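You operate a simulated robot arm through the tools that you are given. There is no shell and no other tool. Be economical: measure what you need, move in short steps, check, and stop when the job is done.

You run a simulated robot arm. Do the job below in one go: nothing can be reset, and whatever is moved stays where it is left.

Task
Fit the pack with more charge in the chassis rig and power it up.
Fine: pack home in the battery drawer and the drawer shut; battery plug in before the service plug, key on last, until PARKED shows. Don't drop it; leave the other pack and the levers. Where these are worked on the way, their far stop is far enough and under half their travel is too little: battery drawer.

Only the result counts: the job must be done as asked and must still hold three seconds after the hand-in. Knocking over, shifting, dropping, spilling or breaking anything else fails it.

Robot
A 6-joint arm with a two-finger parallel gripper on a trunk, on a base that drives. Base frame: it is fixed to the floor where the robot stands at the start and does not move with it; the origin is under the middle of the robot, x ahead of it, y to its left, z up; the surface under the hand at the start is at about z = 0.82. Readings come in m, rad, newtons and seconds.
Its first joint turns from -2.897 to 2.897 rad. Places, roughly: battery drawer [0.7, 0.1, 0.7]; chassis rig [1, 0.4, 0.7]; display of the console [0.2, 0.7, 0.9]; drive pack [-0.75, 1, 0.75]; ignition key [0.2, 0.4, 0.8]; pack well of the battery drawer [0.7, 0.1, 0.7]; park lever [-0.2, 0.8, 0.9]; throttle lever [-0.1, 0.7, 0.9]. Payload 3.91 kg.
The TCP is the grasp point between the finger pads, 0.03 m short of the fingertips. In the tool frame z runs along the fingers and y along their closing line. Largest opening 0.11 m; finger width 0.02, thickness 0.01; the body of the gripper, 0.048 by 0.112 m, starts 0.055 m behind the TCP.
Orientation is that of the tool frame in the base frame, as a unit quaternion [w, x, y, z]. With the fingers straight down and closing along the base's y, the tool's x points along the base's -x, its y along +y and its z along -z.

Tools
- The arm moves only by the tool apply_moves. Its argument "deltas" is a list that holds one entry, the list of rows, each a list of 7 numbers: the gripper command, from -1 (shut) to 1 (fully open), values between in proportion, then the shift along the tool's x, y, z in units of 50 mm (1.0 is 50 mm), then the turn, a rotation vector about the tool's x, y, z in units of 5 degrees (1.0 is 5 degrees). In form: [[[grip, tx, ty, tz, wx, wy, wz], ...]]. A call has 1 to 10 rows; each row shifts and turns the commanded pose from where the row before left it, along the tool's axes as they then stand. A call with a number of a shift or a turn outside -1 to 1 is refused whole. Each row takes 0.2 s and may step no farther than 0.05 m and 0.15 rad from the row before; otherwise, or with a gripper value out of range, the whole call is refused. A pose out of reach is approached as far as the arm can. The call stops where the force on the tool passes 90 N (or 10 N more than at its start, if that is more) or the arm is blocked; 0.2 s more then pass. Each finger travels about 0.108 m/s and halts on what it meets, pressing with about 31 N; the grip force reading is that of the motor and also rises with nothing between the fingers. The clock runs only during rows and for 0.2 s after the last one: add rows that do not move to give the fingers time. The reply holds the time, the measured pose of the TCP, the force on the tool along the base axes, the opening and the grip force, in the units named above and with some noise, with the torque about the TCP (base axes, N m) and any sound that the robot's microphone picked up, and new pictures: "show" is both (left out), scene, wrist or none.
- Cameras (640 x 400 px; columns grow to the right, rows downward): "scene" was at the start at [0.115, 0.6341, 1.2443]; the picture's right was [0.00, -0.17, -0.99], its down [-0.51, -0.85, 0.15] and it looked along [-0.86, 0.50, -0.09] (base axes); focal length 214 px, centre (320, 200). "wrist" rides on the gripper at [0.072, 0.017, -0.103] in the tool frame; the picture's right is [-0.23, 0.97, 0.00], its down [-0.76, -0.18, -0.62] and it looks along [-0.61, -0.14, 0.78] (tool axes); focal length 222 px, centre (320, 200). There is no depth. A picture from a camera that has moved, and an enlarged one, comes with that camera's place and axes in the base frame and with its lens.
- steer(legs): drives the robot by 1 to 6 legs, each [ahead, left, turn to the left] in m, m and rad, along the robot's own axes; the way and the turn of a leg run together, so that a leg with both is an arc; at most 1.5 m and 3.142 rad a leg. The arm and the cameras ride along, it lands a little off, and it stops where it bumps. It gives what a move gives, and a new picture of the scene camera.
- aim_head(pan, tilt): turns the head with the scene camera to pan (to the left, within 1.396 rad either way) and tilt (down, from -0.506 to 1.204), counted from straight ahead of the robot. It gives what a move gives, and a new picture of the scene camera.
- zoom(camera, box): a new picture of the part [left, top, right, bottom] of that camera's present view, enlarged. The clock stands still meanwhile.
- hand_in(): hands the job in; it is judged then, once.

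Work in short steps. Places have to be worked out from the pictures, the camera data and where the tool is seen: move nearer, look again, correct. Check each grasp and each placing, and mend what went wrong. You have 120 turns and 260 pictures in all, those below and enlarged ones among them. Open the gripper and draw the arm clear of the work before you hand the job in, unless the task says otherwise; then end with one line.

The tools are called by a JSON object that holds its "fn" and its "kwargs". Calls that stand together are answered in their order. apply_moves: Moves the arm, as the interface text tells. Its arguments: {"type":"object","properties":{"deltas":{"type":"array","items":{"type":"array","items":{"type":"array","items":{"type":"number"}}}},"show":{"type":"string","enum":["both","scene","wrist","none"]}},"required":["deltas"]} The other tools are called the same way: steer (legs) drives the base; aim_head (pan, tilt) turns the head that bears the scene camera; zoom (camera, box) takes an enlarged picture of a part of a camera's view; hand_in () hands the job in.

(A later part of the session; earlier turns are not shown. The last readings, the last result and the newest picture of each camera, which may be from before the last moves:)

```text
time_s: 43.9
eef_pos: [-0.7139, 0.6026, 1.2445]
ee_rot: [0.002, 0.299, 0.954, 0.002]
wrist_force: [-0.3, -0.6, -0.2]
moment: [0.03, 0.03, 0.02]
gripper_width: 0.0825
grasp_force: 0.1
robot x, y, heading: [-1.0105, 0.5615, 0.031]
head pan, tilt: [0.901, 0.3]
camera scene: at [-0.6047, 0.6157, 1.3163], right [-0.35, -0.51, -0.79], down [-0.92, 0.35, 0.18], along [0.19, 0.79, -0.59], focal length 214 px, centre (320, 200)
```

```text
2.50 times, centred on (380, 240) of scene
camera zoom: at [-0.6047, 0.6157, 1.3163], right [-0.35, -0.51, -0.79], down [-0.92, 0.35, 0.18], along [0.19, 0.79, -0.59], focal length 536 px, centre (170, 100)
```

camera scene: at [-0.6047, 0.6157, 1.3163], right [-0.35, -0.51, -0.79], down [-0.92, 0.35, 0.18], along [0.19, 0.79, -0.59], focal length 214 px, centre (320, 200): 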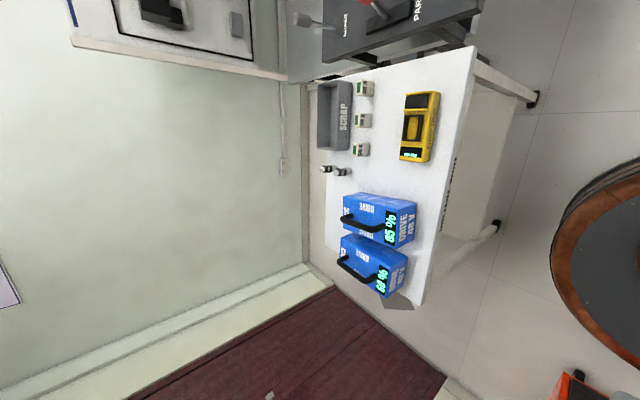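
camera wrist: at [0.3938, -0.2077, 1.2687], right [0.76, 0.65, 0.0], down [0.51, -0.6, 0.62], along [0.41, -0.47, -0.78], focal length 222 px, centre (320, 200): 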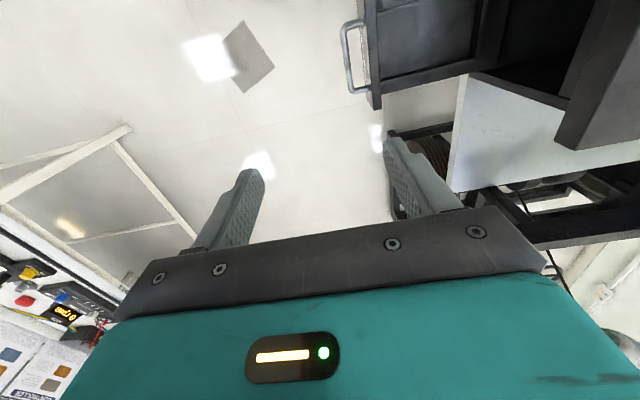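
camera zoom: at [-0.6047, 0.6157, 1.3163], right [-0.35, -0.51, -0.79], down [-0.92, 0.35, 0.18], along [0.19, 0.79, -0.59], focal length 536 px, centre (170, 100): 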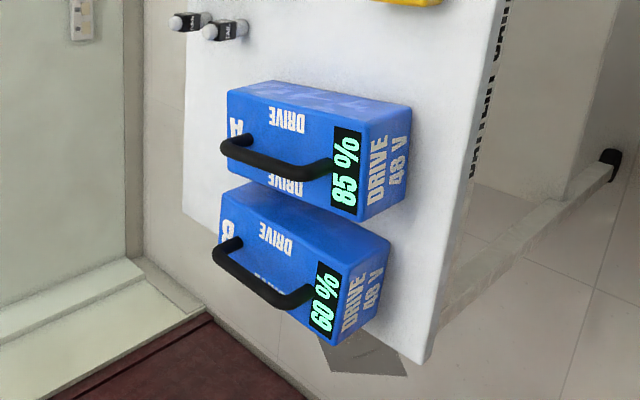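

Pack A (85 %) is the one with the handle nearer the console; long axis runs perpendicular to the bench front, display toward us. I move above it and then yaw +90° so the fingers will close across the handle.

{"fn": "apply_moves", "kwargs": {"deltas": [[[0.5, 0.318, 0.89, 0.08, 0, 0, 0], [0.5, 0.318, 0.89, 0.08, 0, 0, 0], [0.5, 0.318, 0.89, 0.08, 0, 0, 0], [0.5, 0.318, 0.89, 0.08, 0, 0, 0], [0.5, 0.318, 0.89, 0.08, 0, 0, 0], [0.5, 0.318, 0.89, 0.08, 0, 0, 0], [0.5, 0.318, 0.89, 0.08, 0, 0, 0], [0.5, 0.318, 0.89, 0.08, 0, 0, 0], [0.5, 0.318, 0.89, 0.08, 0, 0, 0], [0.5, 0.318, 0.89, 0.08, 0, 0, 0]]], "show": "none"}}

{"fn": "apply_moves", "kwargs": {"deltas": [[[0.5, 0, 0, 0, 0, 0, 1], [0.5, 0, 0, 0, 0, 0, 1], [0.5, 0, 0, 0, 0, 0, 1], [0.5, 0, 0, 0, 0, 0, 1], [0.5, 0, 0, 0, 0, 0, 1], [0.5, 0, 0, 0, 0, 0, 1], [0.5, 0, 0, 0, 0, 0, 1], [0.5, 0, 0, 0, 0, 0, 1], [0.5, 0, 0, 0, 0, 0, 1], [0.5, 0, 0, 0, 0, 0, 1]]], "show": "none"}}

{"fn": "apply_moves", "kwargs": {"deltas": [[[0.5, 0, 0, 0, 0, 0, 1], [0.5, 0, 0, 0, 0, 0, 1], [0.5, 0, 0, 0, 0, 0, 1], [0.5, 0, 0, 0, 0, 0, 1], [0.5, 0, 0, 0, 0, 0, 1], [0.5, 0, 0, 0, 0, 0, 1], [0.5, 0, 0, 0, 0, 0, 1], [0.5, 0, 0, 0, 0, 0, 1]]], "show": "both"}}

```text
time_s: 46.1
eef_pos: [-0.5896, 1.061, 1.206]
ee_rot: [0.002, 0.299, 0.954, 0.004]
wrist_force: [-0.6, -1.1, 1.5]
moment: [0.08, -0.07, -0.03]
gripper_width: 0.0827
grasp_force: 0.1
robot x, y, heading: [-1.0089, 0.5612, 0.033]
head pan, tilt: [0.901, 0.3]
```

```text
time_s: 48.3
eef_pos: [-0.5907, 1.0596, 1.2052]
ee_rot: [0.0, 0.674, 0.739, 0.004]
wrist_force: [-0.5, -0.3, 0.5]
moment: [0.0, 0.0, 0.03]
gripper_width: 0.0828
grasp_force: 0.0
robot x, y, heading: [-1.006, 0.5558, 0.035]
head pan, tilt: [0.901, 0.3]
```

```text
time_s: 49.7
eef_pos: [-0.589, 1.0584, 1.2053]
ee_rot: [0.0, 0.838, 0.545, 0.004]
wrist_force: [9.7, 4.1, -18.1]
moment: [0.45, 0.85, 0.52]
gripper_width: 0.0826
grasp_force: 0.1
out of reach, approached as far as the arm can: row 7
robot x, y, heading: [-1.0066, 0.5642, 0.036]
head pan, tilt: [0.901, 0.3]
stopped in row 7: the force on the tool passed its limit at 116 N (the readings are from after the stop); the commanded pose is now the measured one
camera scene: at [-0.5568, 0.9539, 1.2772], right [-0.56, 0.26, -0.79], down [0.18, 0.97, 0.19], along [0.81, -0.03, -0.59], focal length 214 px, centre (320, 200)
camera wrist: at [-0.5467, 1.118, 1.3097], right [0.8, -0.6, 0.0], down [-0.48, -0.63, 0.62], along [-0.37, -0.49, -0.79], focal length 222 px, centre (320, 200)
```

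scene: 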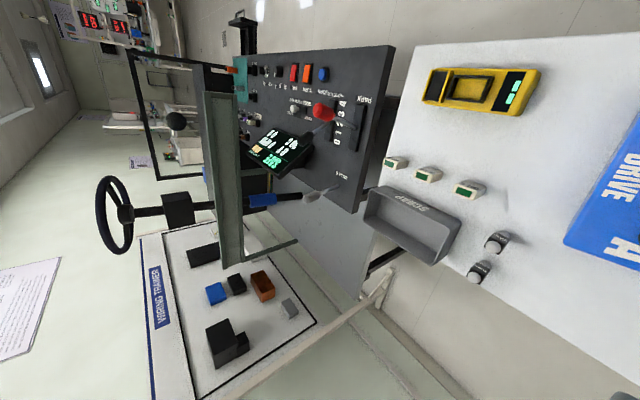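
wrist: 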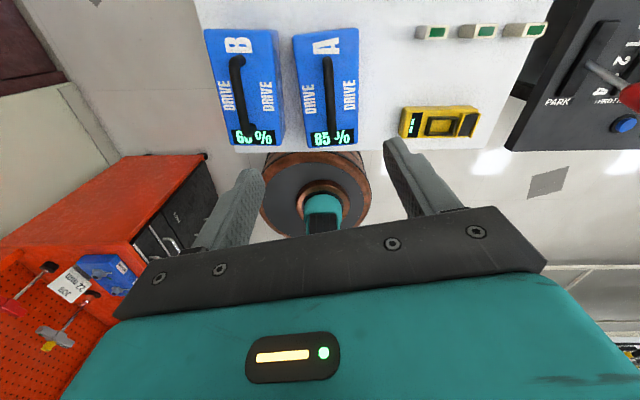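

The wrist joint ran into its limit 11° short. Shifting the robot a bit further along the bench relieves it; back the yaw off slightly, then drive 0.18 m.

{"fn": "apply_moves", "kwargs": {"deltas": [[[0.5, 0, 0, 0, 0, 0, -1], [0.5, 0, 0, 0, 0, 0, -1]]], "show": "none"}}

{"fn": "steer", "kwargs": {"legs": [[-0.136, 0.125, -0.036]]}}

```text
time_s: 50.3
eef_pos: [-0.5898, 1.0582, 1.2053]
ee_rot: [-0.001, 0.788, 0.615, 0.004]
wrist_force: [0.2, -0.1, -0.1]
moment: [0.01, -0.01, -0.02]
gripper_width: 0.0826
grasp_force: 0.0
robot x, y, heading: [-1.0087, 0.5626, 0.03]
head pan, tilt: [0.901, 0.3]
```

```text
time_s: 51.8
eef_pos: [-0.7113, 1.1676, 1.2045]
ee_rot: [0.0, 0.799, 0.601, 0.004]
wrist_force: [0.4, 0.3, 0.5]
moment: [-0.01, 0.02, 0.02]
gripper_width: 0.0824
grasp_force: 0.0
robot x, y, heading: [-1.1453, 0.688, -0.006]
head pan, tilt: [0.901, 0.3]
camera scene: at [-0.664, 1.0681, 1.277], right [-0.59, 0.18, -0.79], down [0.04, 0.98, 0.19], along [0.81, 0.08, -0.59], focal length 214 px, centre (320, 200)
```

scene: 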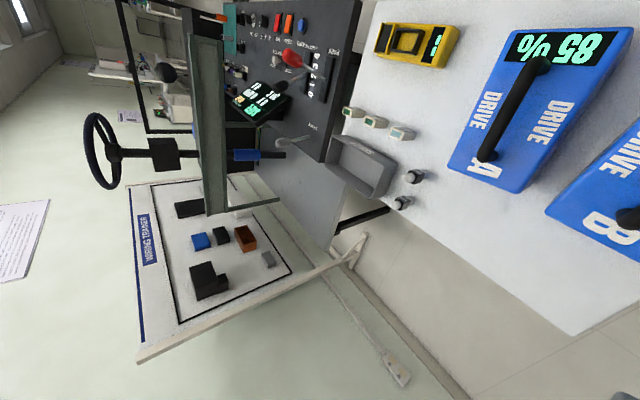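

{"fn": "apply_moves", "kwargs": {"deltas": [[[0.5, -0.46, 0.75, 0.15, 0, 0, 0], [0.5, -0.46, 0.75, 0.15, 0, 0, 0], [0.5, -0.46, 0.75, 0.15, 0, 0, 0], [0.5, -0.46, 0.75, 0.15, 0, 0, 0], [0.5, 0, 0, 0, 0, 0, 0.84], [0.5, 0, 0, 0, 0, 0, 0.84], [0.5, 0, 0, 0, 0, 0, 0.84], [0.5, 0, 0, 0, 0, 0, 0.84], [0.5, 0, 0, 0, 0, 0, 0.84]]], "show": "none"}}

{"fn": "aim_head", "kwargs": {"pan": 0.0, "tilt": -0.3}}

{"fn": "zoom", "kwargs": {"camera": "wrist", "box": [200, 0, 480, 180]}}

```text
time_s: 53.8
eef_pos: [-0.5925, 1.0364, 1.175]
ee_rot: [0.0, 0.896, 0.444, 0.005]
wrist_force: [-1.1, -0.6, 0.2]
moment: [-0.03, 0.01, 0.0]
gripper_width: 0.0827
grasp_force: 0.0
robot x, y, heading: [-1.1469, 0.6833, -0.002]
head pan, tilt: [0.901, 0.3]
```

```text
time_s: 55.0
eef_pos: [-0.5924, 1.0374, 1.1756]
ee_rot: [-0.001, 0.895, 0.445, 0.005]
wrist_force: [-0.1, -0.6, -0.3]
moment: [0.02, 0.03, 0.01]
gripper_width: 0.0827
grasp_force: 0.0
robot x, y, heading: [-1.1463, 0.685, -0.004]
head pan, tilt: [0.0, -0.3]
camera scene: at [-0.6746, 0.9295, 1.2257], right [-0.8, 0.6, 0.0], down [0.58, 0.76, -0.29], along [-0.17, -0.23, -0.96], focal length 214 px, centre (320, 200)
```

scene: 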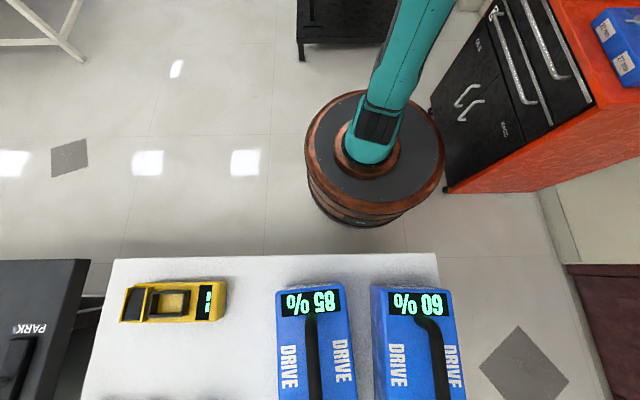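

```text
2.22 times, centred on (340, 90) of wrist
camera zoom: at [-0.5375, 1.085, 1.2795], right [0.64, -0.77, 0.0], down [-0.61, -0.5, 0.62], along [-0.47, -0.39, -0.79], focal length 494 px, centre (276, 444)
```

zoom: 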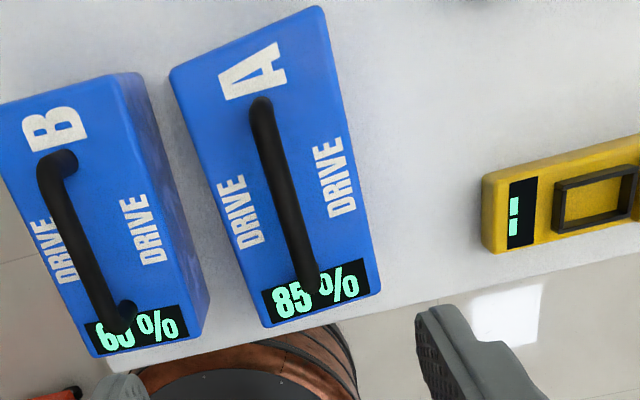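

Handle A centred about (−0.595, 1.026), z≈0.89. Correct laterally and descend to just above for a check.

{"fn": "apply_moves", "kwargs": {"deltas": [[[0.5, -0.22, 0.1, 0.8, 0, 0, 0], [0.5, 0, 0, 0.9, 0, 0, 0], [0.5, 0, 0, 0.9, 0, 0, 0], [0.5, 0, 0, 0.9, 0, 0, 0], [0.5, 0, 0, 0.9, 0, 0, 0]]], "show": "both"}}

```text
time_s: 56.2
eef_pos: [-0.5933, 1.0253, 0.9552]
ee_rot: [-0.002, 0.895, 0.446, 0.006]
wrist_force: [0.5, 0.4, -0.2]
moment: [0.01, -0.02, 0.04]
gripper_width: 0.0826
grasp_force: 0.2
robot x, y, heading: [-1.1487, 0.6843, -0.005]
head pan, tilt: [0.0, -0.3]
camera scene: at [-0.6757, 0.9177, 1.0061], right [-0.8, 0.6, 0.0], down [0.58, 0.76, -0.29], along [-0.17, -0.23, -0.96], focal length 214 px, centre (320, 200)
camera wrist: at [-0.5384, 1.0731, 1.0601], right [0.64, -0.77, 0.0], down [-0.61, -0.5, 0.61], along [-0.47, -0.39, -0.79], focal length 222 px, centre (320, 200)
```

scene: 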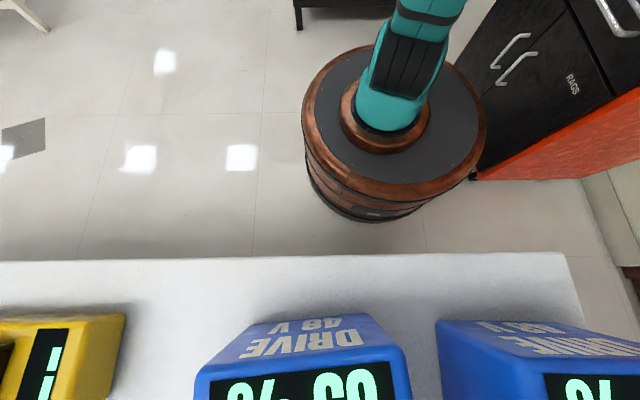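
wrist: 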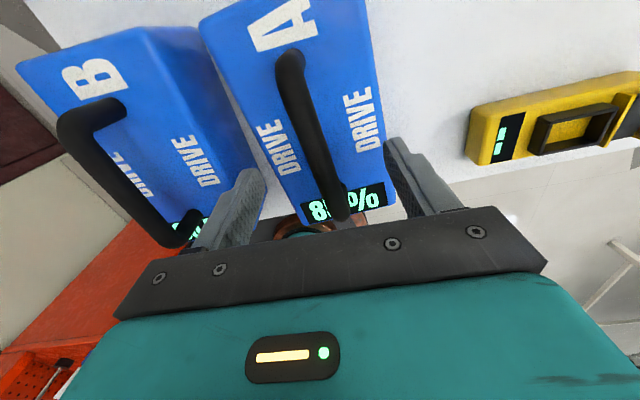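

Triangulation agrees: bar at (−0.592, 1.033, 0.89). Descend and close on it.

{"fn": "apply_moves", "kwargs": {"deltas": [[[0.5, 0.1, -0.06, 0.5, 0, 0, 0], [0.5, 0, 0, 0.5, 0, 0, 0], [0.5, 0, 0, 0.4, 0, 0, 0], [-1, 0, 0, 0, 0, 0, 0], [-1, 0, 0, 0, 0, 0, 0], [-1, 0, 0, 0, 0, 0, 0], [-1, 0, 0, 0, 0, 0, 0]]], "show": "wrist"}}

```text
time_s: 56.9
eef_pos: [-0.5926, 1.0332, 0.9148]
ee_rot: [-0.004, 0.896, 0.444, 0.015]
wrist_force: [-2.8, -4.5, 25.7]
moment: [0.39, 1.12, 0.17]
gripper_width: 0.0826
grasp_force: 0.0
robot x, y, heading: [-1.1537, 0.6861, 0.0]
head pan, tilt: [0.0, -0.3]
stopped in row 3: the force on the tool passed its limit at 126 N (the readings are from after the stop); the commanded pose is now the measured one
camera wrist: at [-0.5388, 1.0791, 1.0212], right [0.64, -0.77, 0.0], down [-0.62, -0.51, 0.6], along [-0.46, -0.38, -0.8], focal length 222 px, centre (320, 200)
```

wrist: 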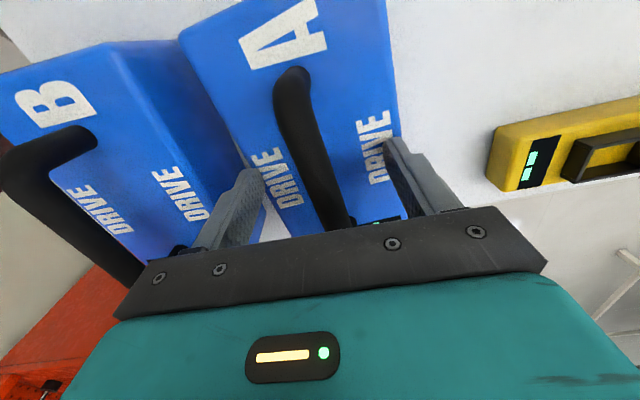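

Left finger touched something at tip z≈0.885. Zoom before acting.

{"fn": "zoom", "kwargs": {"camera": "wrist", "box": [140, 80, 440, 260]}}

{"fn": "aim_head", "kwargs": {"pan": 0.0, "tilt": 0.5}}

```text
2.13 times, centred on (290, 170) of wrist
camera zoom: at [-0.5388, 1.0791, 1.0212], right [0.64, -0.77, 0.0], down [-0.62, -0.51, 0.6], along [-0.46, -0.38, -0.8], focal length 474 px, centre (384, 264)
```

zoom: 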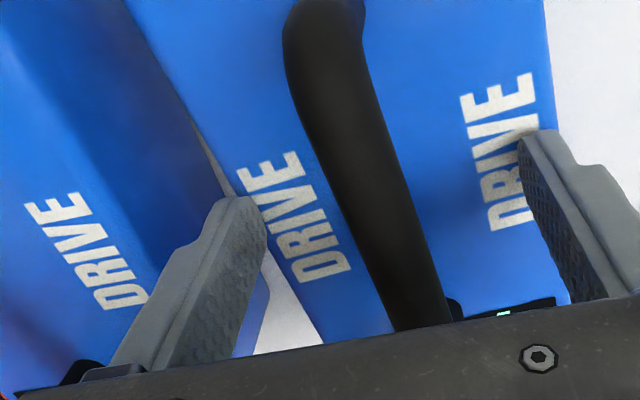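

```text
time_s: 58.0
eef_pos: [-0.5927, 1.033, 0.9163]
ee_rot: [-0.003, 0.896, 0.445, 0.015]
wrist_force: [2.3, 3.3, 59.2]
moment: [1.24, 2.28, -0.24]
gripper_width: 0.0819
grasp_force: 0.1
robot x, y, heading: [-1.1455, 0.6832, -0.003]
head pan, tilt: [0.0, 0.499]
camera scene: at [-0.6321, 0.9821, 0.9526], right [-0.8, 0.6, -0.01], down [0.52, 0.69, 0.5], along [0.31, 0.4, -0.86], focal length 214 px, centre (320, 200)
```

scene: 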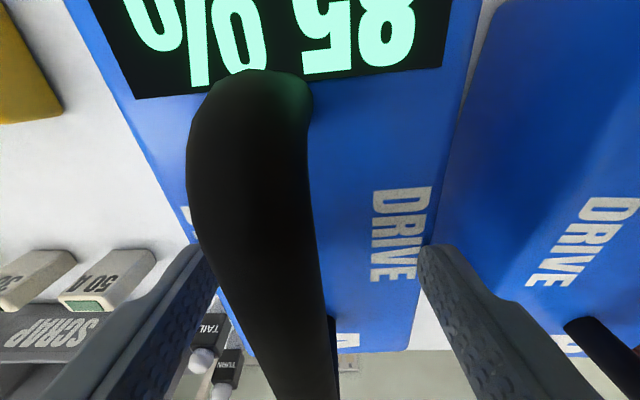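

The finger tip rests on A's top edge (pack top z≈0.885), and the bar is at TCP height already, slightly toward +u. I lift 4 mm, shift 8 mm, and close.

{"fn": "apply_moves", "kwargs": {"deltas": [[[0.5, 0, 0, -0.1, 0, 0, 0], [0.5, 0, 0.16, -0.04, 0, 0, 0], [-0.2, 0, 0, 0, 0, 0, 0], [-0.6, 0, 0, 0, 0, 0, 0], [-1, 0, 0, 0, 0, 0, 0], [-1, 0, 0, 0, 0, 0, 0]]], "show": "both"}}

```text
time_s: 59.4
eef_pos: [-0.5866, 1.0293, 0.9192]
ee_rot: [-0.004, 0.896, 0.445, 0.013]
wrist_force: [-1.5, -1.1, -0.5]
moment: [-0.28, 0.24, -0.02]
gripper_width: 0.0155
grasp_force: 30.4
robot x, y, heading: [-1.1485, 0.6836, -0.004]
head pan, tilt: [0.0, 0.499]
camera scene: at [-0.6247, 0.9774, 0.9572], right [-0.8, 0.6, -0.01], down [0.52, 0.69, 0.5], along [0.31, 0.4, -0.87], focal length 214 px, centre (320, 200)
camera wrist: at [-0.5315, 1.0748, 1.025], right [0.64, -0.77, 0.0], down [-0.61, -0.51, 0.6], along [-0.46, -0.38, -0.8], focal length 222 px, centre (320, 200)
```

scene: 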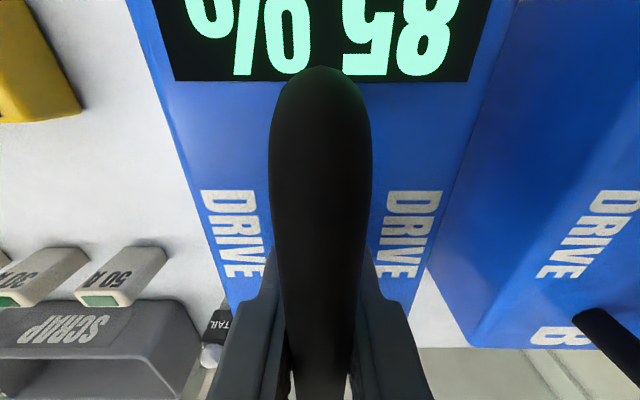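
wrist: 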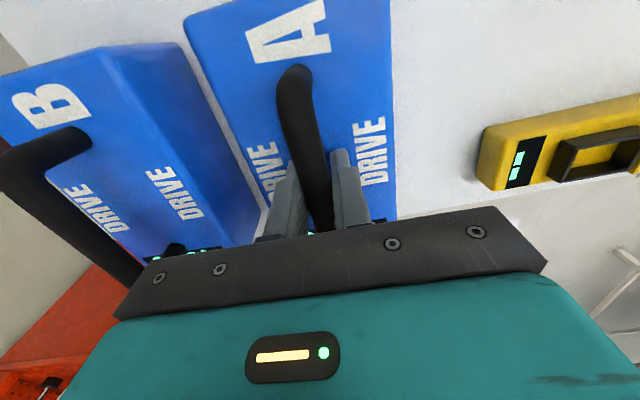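

Handle held centrally (15.5 mm). Lift slowly and check the weight.

{"fn": "apply_moves", "kwargs": {"deltas": [[[-1, 0, 0, -0.2, 0, 0, 0], [-1, 0, 0, -0.3, 0, 0, 0], [-1, 0, 0, -0.5, 0, 0, 0], [-1, 0, 0, 0, 0, 0, 0]]], "show": "both"}}

```text
time_s: 60.4
eef_pos: [-0.5873, 1.0261, 0.9704]
ee_rot: [-0.003, 0.896, 0.445, 0.012]
wrist_force: [-1.3, 0.2, -14.0]
moment: [0.02, -0.03, -0.03]
gripper_width: 0.0157
grasp_force: 30.9
robot x, y, heading: [-1.1469, 0.6858, -0.006]
head pan, tilt: [0.0, 0.499]
camera scene: at [-0.6263, 0.9761, 1.0083], right [-0.8, 0.6, -0.01], down [0.52, 0.69, 0.5], along [0.31, 0.4, -0.87], focal length 214 px, centre (320, 200)
camera wrist: at [-0.5331, 1.0735, 1.0762], right [0.64, -0.77, 0.0], down [-0.61, -0.51, 0.6], along [-0.46, -0.38, -0.8], focal length 222 px, centre (320, 200)
```

scene: 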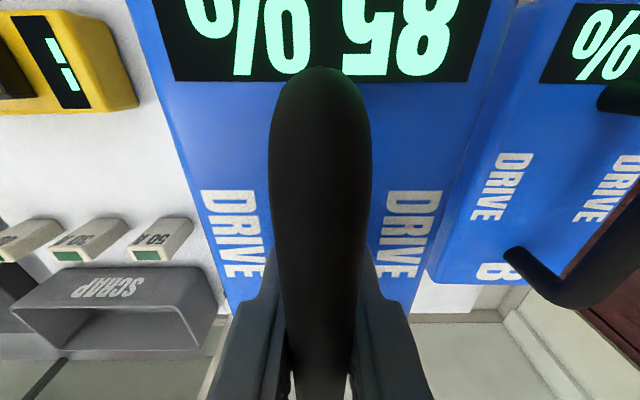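
wrist: 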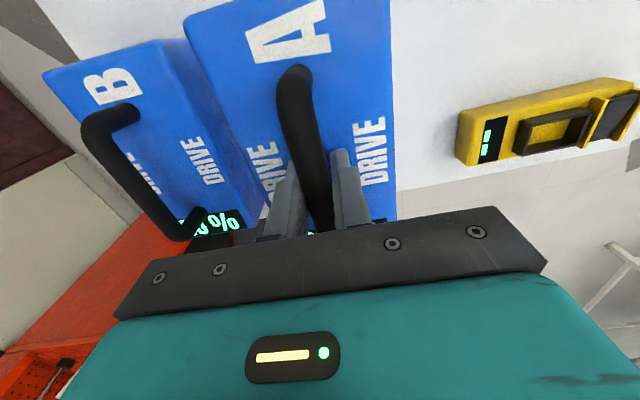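

Held (≈1.4 kg). Level the tool, lift to ~1.15 and retract toward the robot, clear of the bench.

{"fn": "apply_moves", "kwargs": {"deltas": [[[-1, 0, 0, -0.6, 0, -0.29, 0], [-1, 0, 0, -0.9, 0, 0, 0], [-1, 0, 0, -0.9, 0, 0, 0], [-1, 0, 0, -0.9, 0, 0, 0], [-1, 0, 0, -0.3, 0, 0, 0]]], "show": "none"}}

{"fn": "apply_moves", "kwargs": {"deltas": [[[-1, -0.5, 0, 0, 0, 0, 0], [-1, -0.8, 0, 0, 0, 0, 0], [-1, -0.8, 0, 0, 0, 0, 0], [-1, -0.8, 0, 0, 0, 0, 0], [-1, -0.8, 0, 0, 0, 0, 0], [-1, -0.8, 0, 0, 0, 0, 0], [-1, -0.8, 0, 0, 0, 0, 0], [-1, -0.8, 0, 0, 0, 0, 0], [-1, -0.8, 0, 0, 0, 0, 0]]], "show": "none"}}

{"fn": "aim_head", "kwargs": {"pan": 0.9, "tilt": 0.2}}

```text
time_s: 61.6
eef_pos: [-0.5883, 1.0276, 1.1513]
ee_rot: [0.002, 0.896, 0.445, 0.001]
wrist_force: [0.7, 0.5, -12.8]
moment: [0.04, -0.06, 0.03]
gripper_width: 0.0158
grasp_force: 30.7
robot x, y, heading: [-1.1471, 0.6823, -0.004]
head pan, tilt: [0.0, 0.499]
```

```text
time_s: 63.6
eef_pos: [-0.7957, 0.7529, 1.15]
ee_rot: [0.002, 0.895, 0.445, 0.001]
wrist_force: [1.2, -0.1, -13.2]
moment: [0.06, 0.01, 0.01]
gripper_width: 0.0158
grasp_force: 30.6
robot x, y, heading: [-1.1421, 0.6878, -0.004]
head pan, tilt: [0.0, 0.499]
```

```text
time_s: 64.8
eef_pos: [-0.7953, 0.7527, 1.1512]
ee_rot: [0.001, 0.896, 0.444, 0.002]
wrist_force: [0.0, -0.2, -12.5]
moment: [0.04, -0.02, 0.0]
gripper_width: 0.0156
grasp_force: 30.7
robot x, y, heading: [-1.1462, 0.6857, -0.005]
head pan, tilt: [0.901, 0.201]
camera scene: at [-0.7932, 0.636, 1.2239], right [-0.49, 0.37, -0.79], down [0.47, 0.88, 0.12], along [0.74, -0.31, -0.6], focal length 214 px, centre (320, 200)
```

scene: 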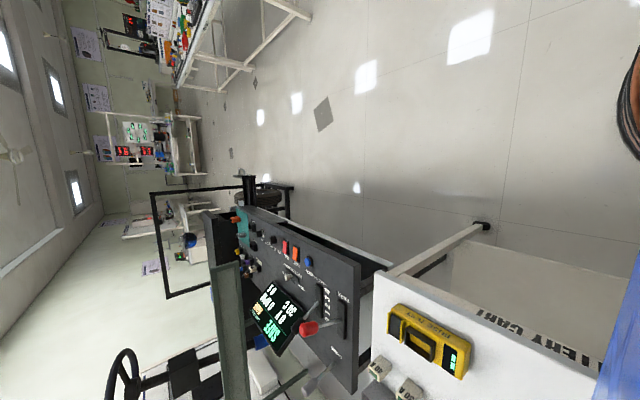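

Path is clear. Drive back along u to about (−0.08, −0.11).

{"fn": "steer", "kwargs": {"legs": [[1.065, -0.79, 0.004]]}}

```text
time_s: 71.5
eef_pos: [0.2827, -0.0156, 1.1509]
ee_rot: [0.002, 0.89, 0.457, 0.002]
wrist_force: [-0.1, -0.1, -12.6]
moment: [0.02, -0.02, 0.02]
gripper_width: 0.0155
grasp_force: 30.8
robot x, y, heading: [-0.0668, -0.0955, 0.027]
head pan, tilt: [0.901, 0.201]
camera scene: at [0.2881, -0.1345, 1.224], right [-0.5, 0.36, -0.79], down [0.44, 0.89, 0.12], along [0.74, -0.29, -0.6], focal length 214 px, centre (320, 200)
```

scene: 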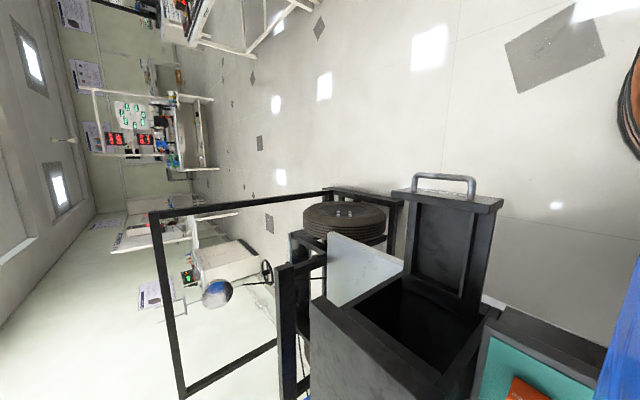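

{"fn": "zoom", "kwargs": {"camera": "scene", "box": [370, 160, 530, 320]}}

```text
2.50 times, centred on (450, 240) of scene
camera zoom: at [0.2881, -0.1345, 1.224], right [-0.5, 0.36, -0.79], down [0.44, 0.89, 0.12], along [0.74, -0.29, -0.6], focal length 536 px, centre (-5, 100)
```

zoom: 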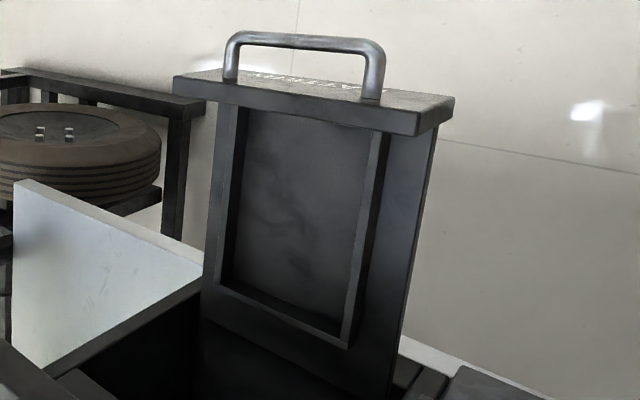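

Well centre (0.5855, −0.077), axis 53°, ~0.20×0.12; pack ~0.18×0.10, bottom ≈0.14 below TCP. Move above the well at carry height.

{"fn": "apply_moves", "kwargs": {"deltas": [[[-1, 0.25, 0.6, 0, 0, 0, 0], [-1, 0.356, 0.804, 0, 0, 0, 0], [-1, 0.356, 0.804, 0, 0, 0, 0], [-1, 0.356, 0.804, 0, 0, 0, 0], [-1, 0.356, 0.804, 0, 0, 0, 0], [-1, 0.356, 0.804, 0, 0, 0, 0], [-1, 0.356, 0.804, 0, 0, 0, 0], [-1, 0.104, 0.206, 0, 0, 0, 0.24]]], "show": "none"}}

{"fn": "aim_head", "kwargs": {"pan": 0.0, "tilt": -0.2}}

```text
time_s: 73.3
eef_pos: [0.5846, -0.0816, 1.152]
ee_rot: [0.002, 0.894, 0.448, 0.001]
wrist_force: [0.3, 0.3, -12.3]
moment: [0.08, -0.02, 0.01]
gripper_width: 0.0157
grasp_force: 30.3
robot x, y, heading: [-0.065, -0.0949, 0.031]
head pan, tilt: [0.901, 0.201]
```

```text
time_s: 74.5
eef_pos: [0.5859, -0.0818, 1.1524]
ee_rot: [0.002, 0.894, 0.448, 0.002]
wrist_force: [-0.2, -0.6, -13.4]
moment: [0.11, -0.01, 0.0]
gripper_width: 0.0157
grasp_force: 31.0
robot x, y, heading: [-0.0615, -0.099, 0.022]
head pan, tilt: [0.0, -0.201]
camera scene: at [0.5089, -0.1834, 1.199], right [-0.8, 0.6, -0.01], down [0.59, 0.78, -0.2], along [-0.11, -0.16, -0.98], focal length 214 px, centre (320, 200)
```

scene: 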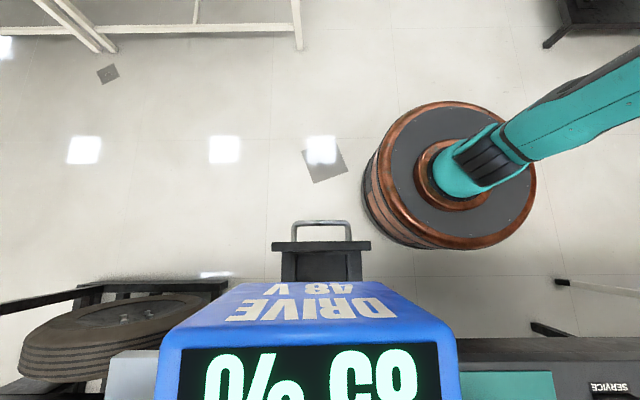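

{"fn": "zoom", "kwargs": {"camera": "scene", "box": [140, 210, 500, 400]}}

{"fn": "zoom", "kwargs": {"camera": "wrist", "box": [100, 0, 500, 250]}}

```text
1.78 times, centred on (320, 305) of scene
camera zoom: at [0.5089, -0.1834, 1.199], right [-0.8, 0.6, -0.01], down [0.59, 0.78, -0.2], along [-0.11, -0.16, -0.98], focal length 381 px, centre (320, 13)
```

zoom: 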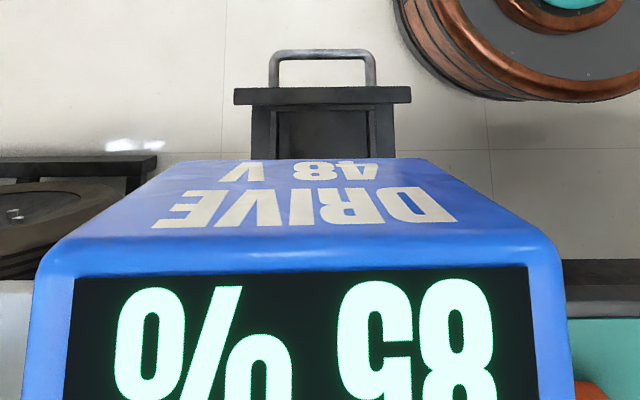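

```text
1.60 times, centred on (300, 125) of wrist
camera zoom: at [0.6404, -0.0331, 1.2557], right [0.64, -0.76, 0.0], down [-0.6, -0.5, 0.62], along [-0.47, -0.4, -0.78], focal length 355 px, centre (352, 320)
```

zoom: 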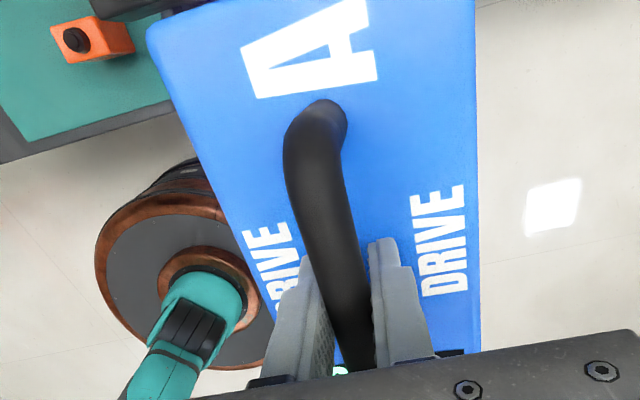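

Pack hangs ~8 mm toward +u of the drawer axis; correct and descend to just above the rim.

{"fn": "apply_moves", "kwargs": {"deltas": [[[-1, 0.08, -0.16, 0.5, 0, 0, 0], [-1, 0, 0, 0.9, 0, 0, 0], [-1, 0, 0, 0.9, 0, 0, 0], [-1, 0, 0, 0.9, 0, 0, 0], [-1, 0, 0, 0.9, 0, 0, 0], [-1, 0, 0, 0.9, 0, 0, 0], [-1, 0, 0, 0, 0, 0, 0]]], "show": "both"}}

```text
time_s: 76.1
eef_pos: [0.5831, -0.074, 0.8999]
ee_rot: [0.002, 0.894, 0.449, 0.002]
wrist_force: [0.9, 0.9, -12.2]
moment: [0.06, -0.02, 0.0]
gripper_width: 0.0157
grasp_force: 30.7
robot x, y, heading: [-0.0686, -0.0966, 0.023]
head pan, tilt: [0.0, -0.201]
camera scene: at [0.5062, -0.1746, 0.9469], right [-0.8, 0.6, -0.01], down [0.59, 0.78, -0.2], along [-0.11, -0.16, -0.98], focal length 214 px, centre (320, 200)
camera wrist: at [0.6377, -0.0243, 1.0037], right [0.64, -0.76, 0.0], down [-0.6, -0.5, 0.62], along [-0.47, -0.4, -0.78], focal length 222 px, centre (320, 200)
```

scene: 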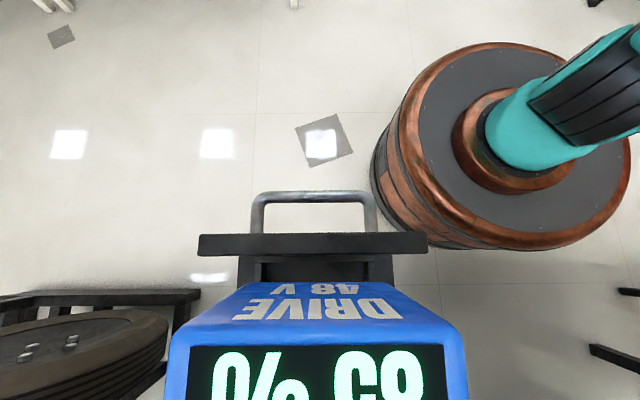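
wrist: 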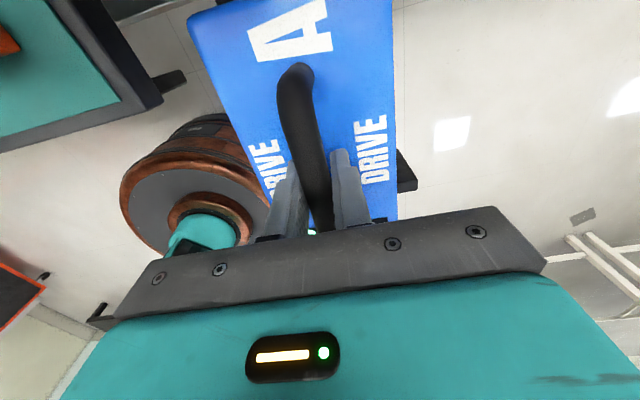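

{"fn": "zoom", "kwargs": {"camera": "scene", "box": [150, 180, 490, 400]}}

```text
1.82 times, centred on (320, 290) of scene
camera zoom: at [0.5062, -0.1746, 0.9469], right [-0.8, 0.6, -0.01], down [0.59, 0.78, -0.2], along [-0.11, -0.16, -0.98], focal length 390 px, centre (320, 36)
```

zoom: 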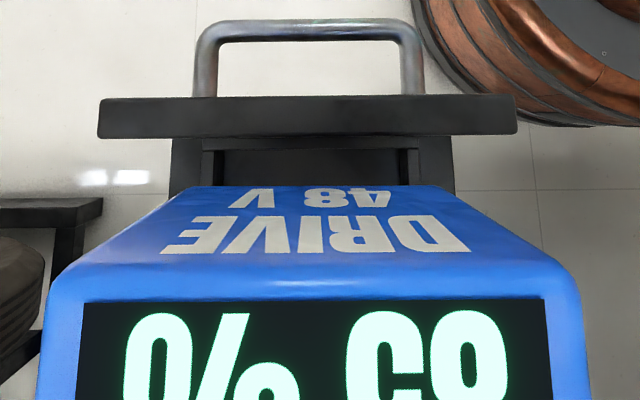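

Aligned within a few mm. Lower gently into the well.

{"fn": "apply_moves", "kwargs": {"deltas": [[[-1, 0, 0, 0.3, 0, 0, 0], [-1, 0, 0, 0.3, 0, 0, 0], [-1, 0, 0, 0.3, 0, 0, 0], [-1, 0, 0, 0.3, 0, 0, 0], [-1, 0, 0, 0.2, 0, 0, 0]]], "show": "scene"}}

```text
time_s: 77.3
eef_pos: [0.5802, -0.074, 0.8318]
ee_rot: [0.002, 0.894, 0.449, 0.002]
wrist_force: [-0.5, -0.2, -12.7]
moment: [0.02, -0.04, -0.01]
gripper_width: 0.0158
grasp_force: 30.9
robot x, y, heading: [-0.0658, -0.0934, 0.026]
head pan, tilt: [0.0, -0.201]
camera scene: at [0.5044, -0.175, 0.8794], right [-0.8, 0.6, -0.01], down [0.59, 0.78, -0.2], along [-0.11, -0.16, -0.98], focal length 214 px, centre (320, 200)
```

scene: 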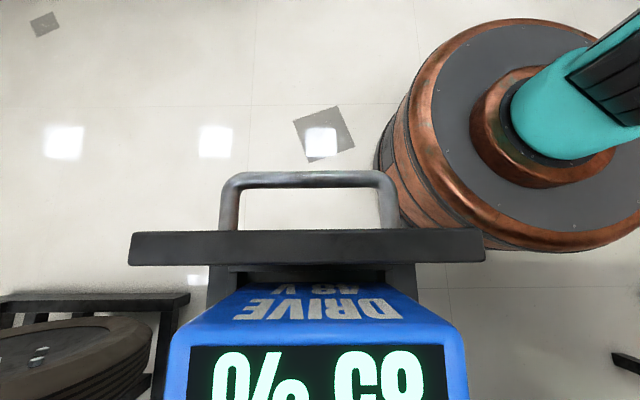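

No contact yet; continue in 1 cm steps.

{"fn": "apply_moves", "kwargs": {"deltas": [[[-1, 0, 0, 0.2, 0, 0, 0], [-1, 0, 0, 0.2, 0, 0, 0], [-1, 0, 0, 0.2, 0, 0, 0]]], "show": "scene"}}

```text
time_s: 78.1
eef_pos: [0.5814, -0.0725, 0.8024]
ee_rot: [0.002, 0.893, 0.449, 0.003]
wrist_force: [-0.9, -0.5, -12.3]
moment: [0.07, 0.0, 0.0]
gripper_width: 0.0157
grasp_force: 30.9
robot x, y, heading: [-0.0649, -0.0941, 0.022]
head pan, tilt: [0.0, -0.201]
camera scene: at [0.5048, -0.1755, 0.8492], right [-0.8, 0.6, -0.01], down [0.59, 0.78, -0.2], along [-0.11, -0.16, -0.98], focal length 214 px, centre (320, 200)
```

scene: 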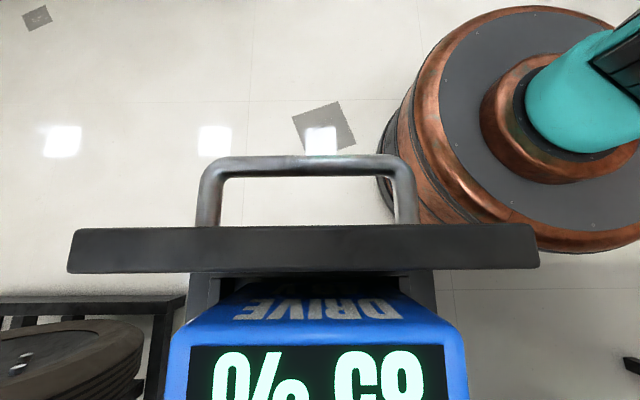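

{"fn": "apply_moves", "kwargs": {"deltas": [[[-1, 0, 0, 0.2, 0, 0, 0], [-1, 0, 0, 0.2, 0, 0, 0], [-1, 0, 0, 0.2, 0, 0, 0]]], "show": "both"}}

```text
time_s: 78.8
eef_pos: [0.5827, -0.0717, 0.7902]
ee_rot: [0.006, 0.894, 0.449, 0.01]
wrist_force: [-3.8, 2.4, 23.6]
moment: [-0.08, 0.63, 0.06]
gripper_width: 0.0158
grasp_force: 30.8
robot x, y, heading: [-0.0647, -0.0961, 0.027]
head pan, tilt: [0.0, -0.201]
stopped in row 3: the force on the tool passed its limit at 115 N (the readings are from after the stop); the commanded pose is now the measured one
camera scene: at [0.5068, -0.1747, 0.8358], right [-0.8, 0.6, -0.02], down [0.59, 0.79, -0.19], along [-0.1, -0.16, -0.98], focal length 214 px, centre (320, 200)
camera wrist: at [0.6373, -0.0243, 0.8949], right [0.64, -0.76, 0.02], down [-0.61, -0.5, 0.61], along [-0.46, -0.4, -0.79], focal length 222 px, centre (320, 200)
```

scene: 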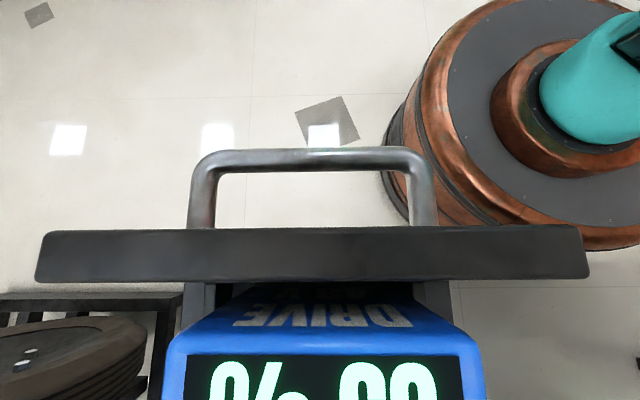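
wrist: 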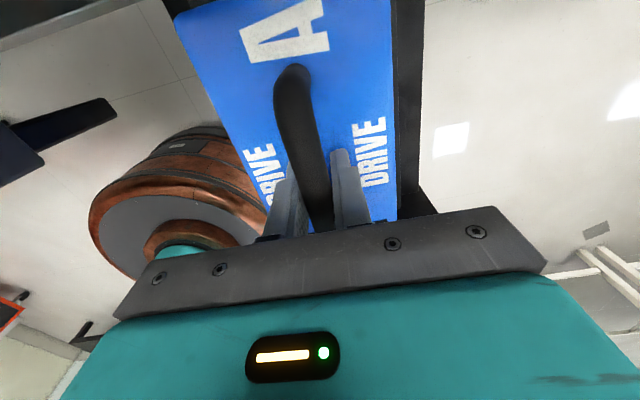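

Contact at TCP z≈0.79. Check how the pack sits.

{"fn": "zoom", "kwargs": {"camera": "wrist", "box": [140, 0, 460, 240]}}

{"fn": "zoom", "kwargs": {"camera": "scene", "box": [140, 210, 500, 400]}}

```text
1.67 times, centred on (300, 120) of wrist
camera zoom: at [0.6373, -0.0243, 0.8949], right [0.64, -0.76, 0.02], down [-0.61, -0.5, 0.61], along [-0.46, -0.4, -0.79], focal length 370 px, centre (353, 333)
```

zoom: 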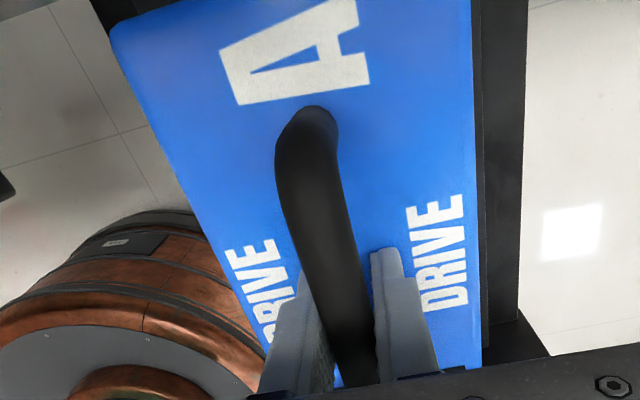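

```text
1.78 times, centred on (320, 305) of scene
camera zoom: at [0.5068, -0.1747, 0.8358], right [-0.8, 0.6, -0.02], down [0.59, 0.79, -0.19], along [-0.1, -0.16, -0.98], focal length 381 px, centre (320, 13)
```

zoom: 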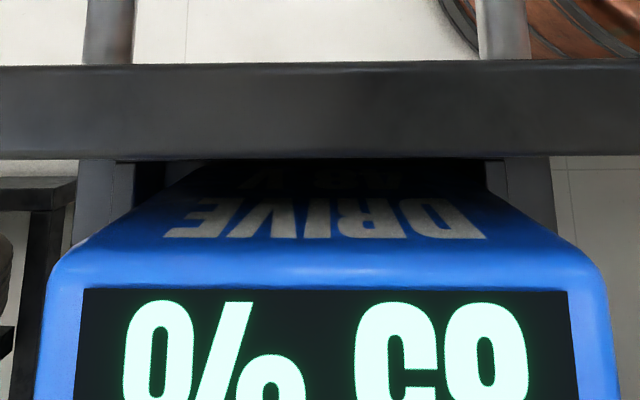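

It may be close to the console-side wall. I raise 12 mm, re-level, shift 6 mm toward +u, and lower again.

{"fn": "apply_moves", "kwargs": {"deltas": [[[-1, 0, 0, -0.24, 0.21, -0.16, 0], [-1, 0, 0.12, 0, 0, 0, 0], [-1, 0, 0, 0, 0, 0, 0]]], "show": "none"}}

{"fn": "zoom", "kwargs": {"camera": "scene", "box": [140, 210, 500, 400]}}

{"fn": "apply_moves", "kwargs": {"deltas": [[[-1, 0, 0, 0.12, 0, 0, 0], [-1, 0, 0, 0.1, 0, 0, 0], [-1, 0, 0, 0.08, 0, 0, 0], [-1, 0, 0, 0.08, 0, 0, 0]]], "show": "scene"}}

```text
time_s: 79.6
eef_pos: [0.5876, -0.0778, 0.8007]
ee_rot: [0.001, 0.894, 0.448, -0.002]
wrist_force: [-0.1, 0.0, -12.6]
moment: [0.01, -0.01, 0.03]
gripper_width: 0.0156
grasp_force: 30.8
robot x, y, heading: [-0.0723, -0.0964, 0.022]
head pan, tilt: [0.0, -0.201]
```

```text
1.78 times, centred on (320, 305) of scene
camera zoom: at [0.5121, -0.1794, 0.8479], right [-0.8, 0.6, 0.0], down [0.59, 0.78, -0.2], along [-0.12, -0.16, -0.98], focal length 381 px, centre (320, 13)
```

zoom: 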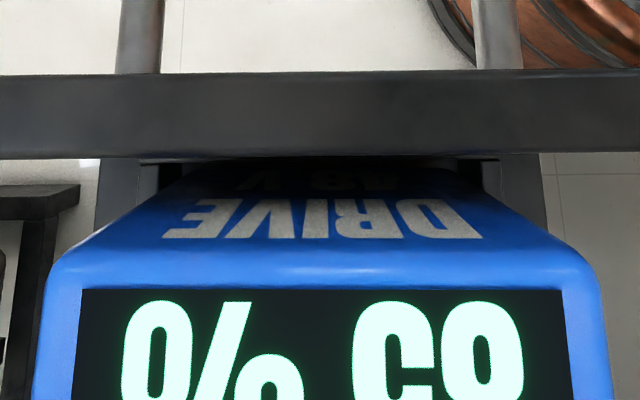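

```text
time_s: 80.6
eef_pos: [0.5899, -0.0765, 0.7903]
ee_rot: [0.002, 0.894, 0.448, 0.004]
wrist_force: [-2.8, 3.4, 23.5]
moment: [-0.28, 0.94, -0.03]
gripper_width: 0.0158
grasp_force: 31.4
robot x, y, heading: [-0.0636, -0.0966, 0.028]
head pan, tilt: [0.0, -0.201]
stopped in row 4: the force on the tool passed its limit at 102 N (the readings are from after the stop); the commanded pose is now the measured one
camera scene: at [0.5132, -0.1784, 0.8365], right [-0.8, 0.6, -0.01], down [0.59, 0.78, -0.2], along [-0.11, -0.16, -0.98], focal length 214 px, centre (320, 200)
```

scene: 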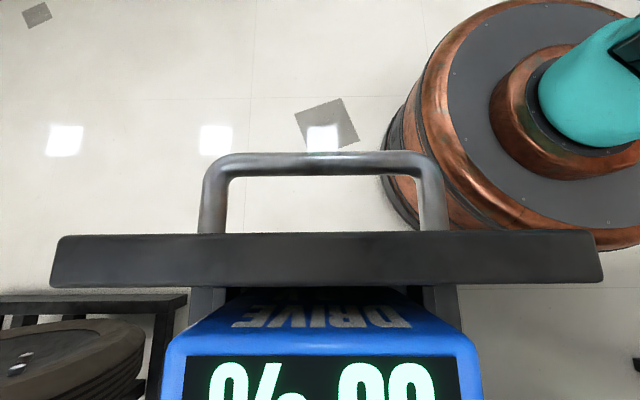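

Same height again: it's on the well floor, between both walls. Release and lift straight up to inspect.

{"fn": "apply_moves", "kwargs": {"deltas": [[[-1, 0, 0, -0.02, 0, 0, 0], [-0.6, 0, 0, 0, 0, 0, 0], [-0.2, 0, 0, 0, 0, 0, 0], [-0.1, 0, 0, 0, 0, 0, 0]]], "show": "wrist"}}

{"fn": "apply_moves", "kwargs": {"deltas": [[[-0.1, 0, 0, -0.5, 0, 0, 0], [-0.1, 0, 0, -0.9, 0, 0, 0], [-0.1, 0, 0, -0.9, 0, 0, 0], [-0.1, 0, 0, -0.9, 0, 0, 0], [-0.1, 0, 0, -0.9, 0, 0, 0], [-0.1, 0, 0, -0.9, 0, 0, 0]]], "show": "both"}}

```text
time_s: 81.6
eef_pos: [0.5897, -0.0773, 0.7893]
ee_rot: [0.003, 0.894, 0.448, 0.003]
wrist_force: [14.4, -11.0, 30.2]
moment: [-0.12, 0.36, 0.18]
gripper_width: 0.0401
grasp_force: 0.2
robot x, y, heading: [-0.0659, -0.0981, 0.022]
head pan, tilt: [0.0, -0.201]
camera wrist: at [0.6454, -0.0293, 0.8941], right [0.64, -0.77, 0.01], down [-0.6, -0.5, 0.62], along [-0.47, -0.4, -0.79], focal length 222 px, centre (320, 200)
```

wrist: 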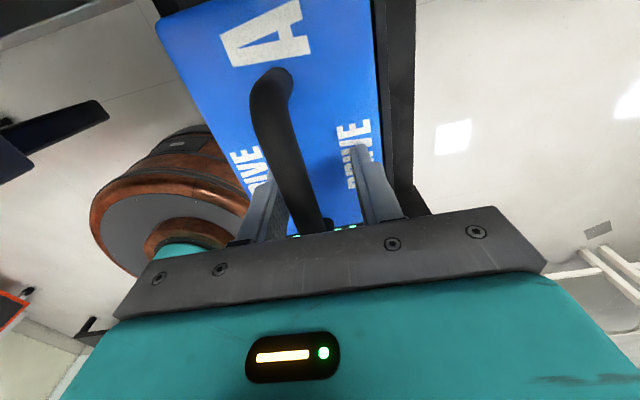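

```text
time_s: 83.0
eef_pos: [0.5903, -0.0794, 1.0399]
ee_rot: [0.003, 0.894, 0.448, 0.003]
wrist_force: [0.3, 1.0, -0.1]
moment: [-0.03, 0.02, 0.03]
gripper_width: 0.0494
grasp_force: 0.2
robot x, y, heading: [-0.0684, -0.0936, 0.022]
head pan, tilt: [0.0, -0.201]
camera scene: at [0.512, -0.1807, 1.0867], right [-0.8, 0.6, -0.01], down [0.59, 0.78, -0.2], along [-0.11, -0.16, -0.98], focal length 214 px, centre (320, 200)
camera wrist: at [0.6435, -0.0305, 1.1438], right [0.64, -0.77, 0.01], down [-0.6, -0.5, 0.62], along [-0.47, -0.4, -0.78], focal length 222 px, centre (320, 200)
```

scene: 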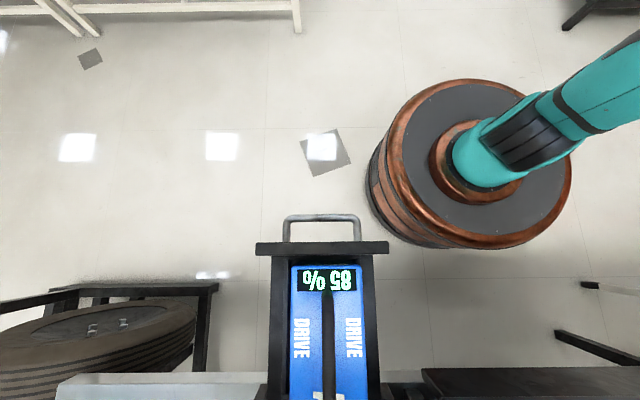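
wrist: 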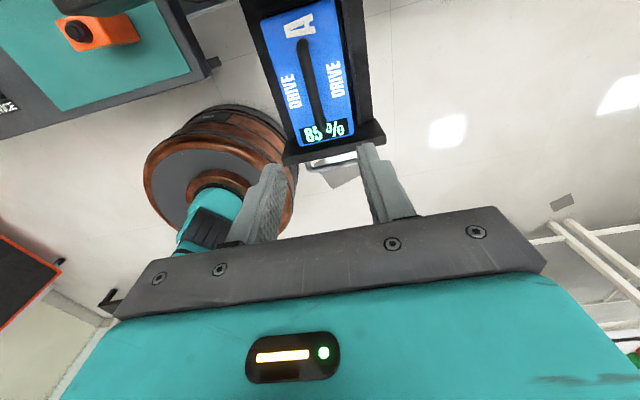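

Pack A sits in the well. A zoom to verify it is level and seated.

{"fn": "zoom", "kwargs": {"camera": "wrist", "box": [220, 0, 400, 190]}}

{"fn": "zoom", "kwargs": {"camera": "scene", "box": [230, 200, 420, 400]}}

```text
2.11 times, centred on (310, 95) of wrist
camera zoom: at [0.6435, -0.0305, 1.1438], right [0.64, -0.77, 0.01], down [-0.6, -0.5, 0.62], along [-0.47, -0.4, -0.78], focal length 468 px, centre (341, 421)
```

zoom: 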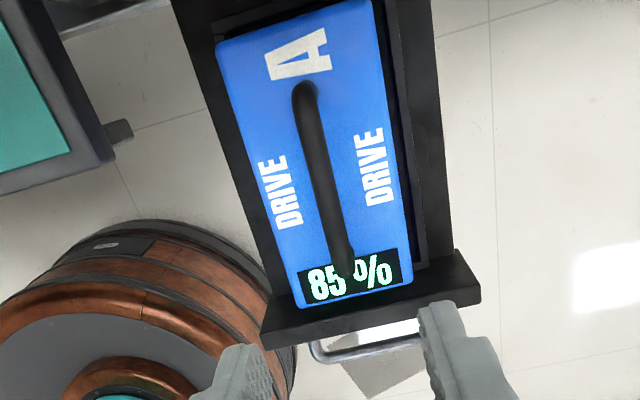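

```text
2.00 times, centred on (325, 300) of scene
camera zoom: at [0.512, -0.1807, 1.0867], right [-0.8, 0.6, -0.01], down [0.59, 0.78, -0.2], along [-0.11, -0.16, -0.98], focal length 429 px, centre (310, 0)
```

zoom: 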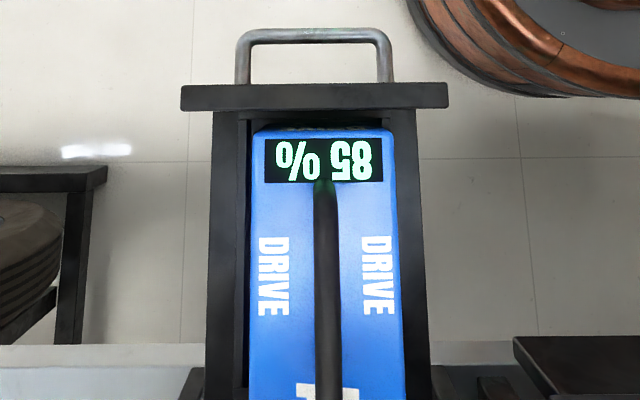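

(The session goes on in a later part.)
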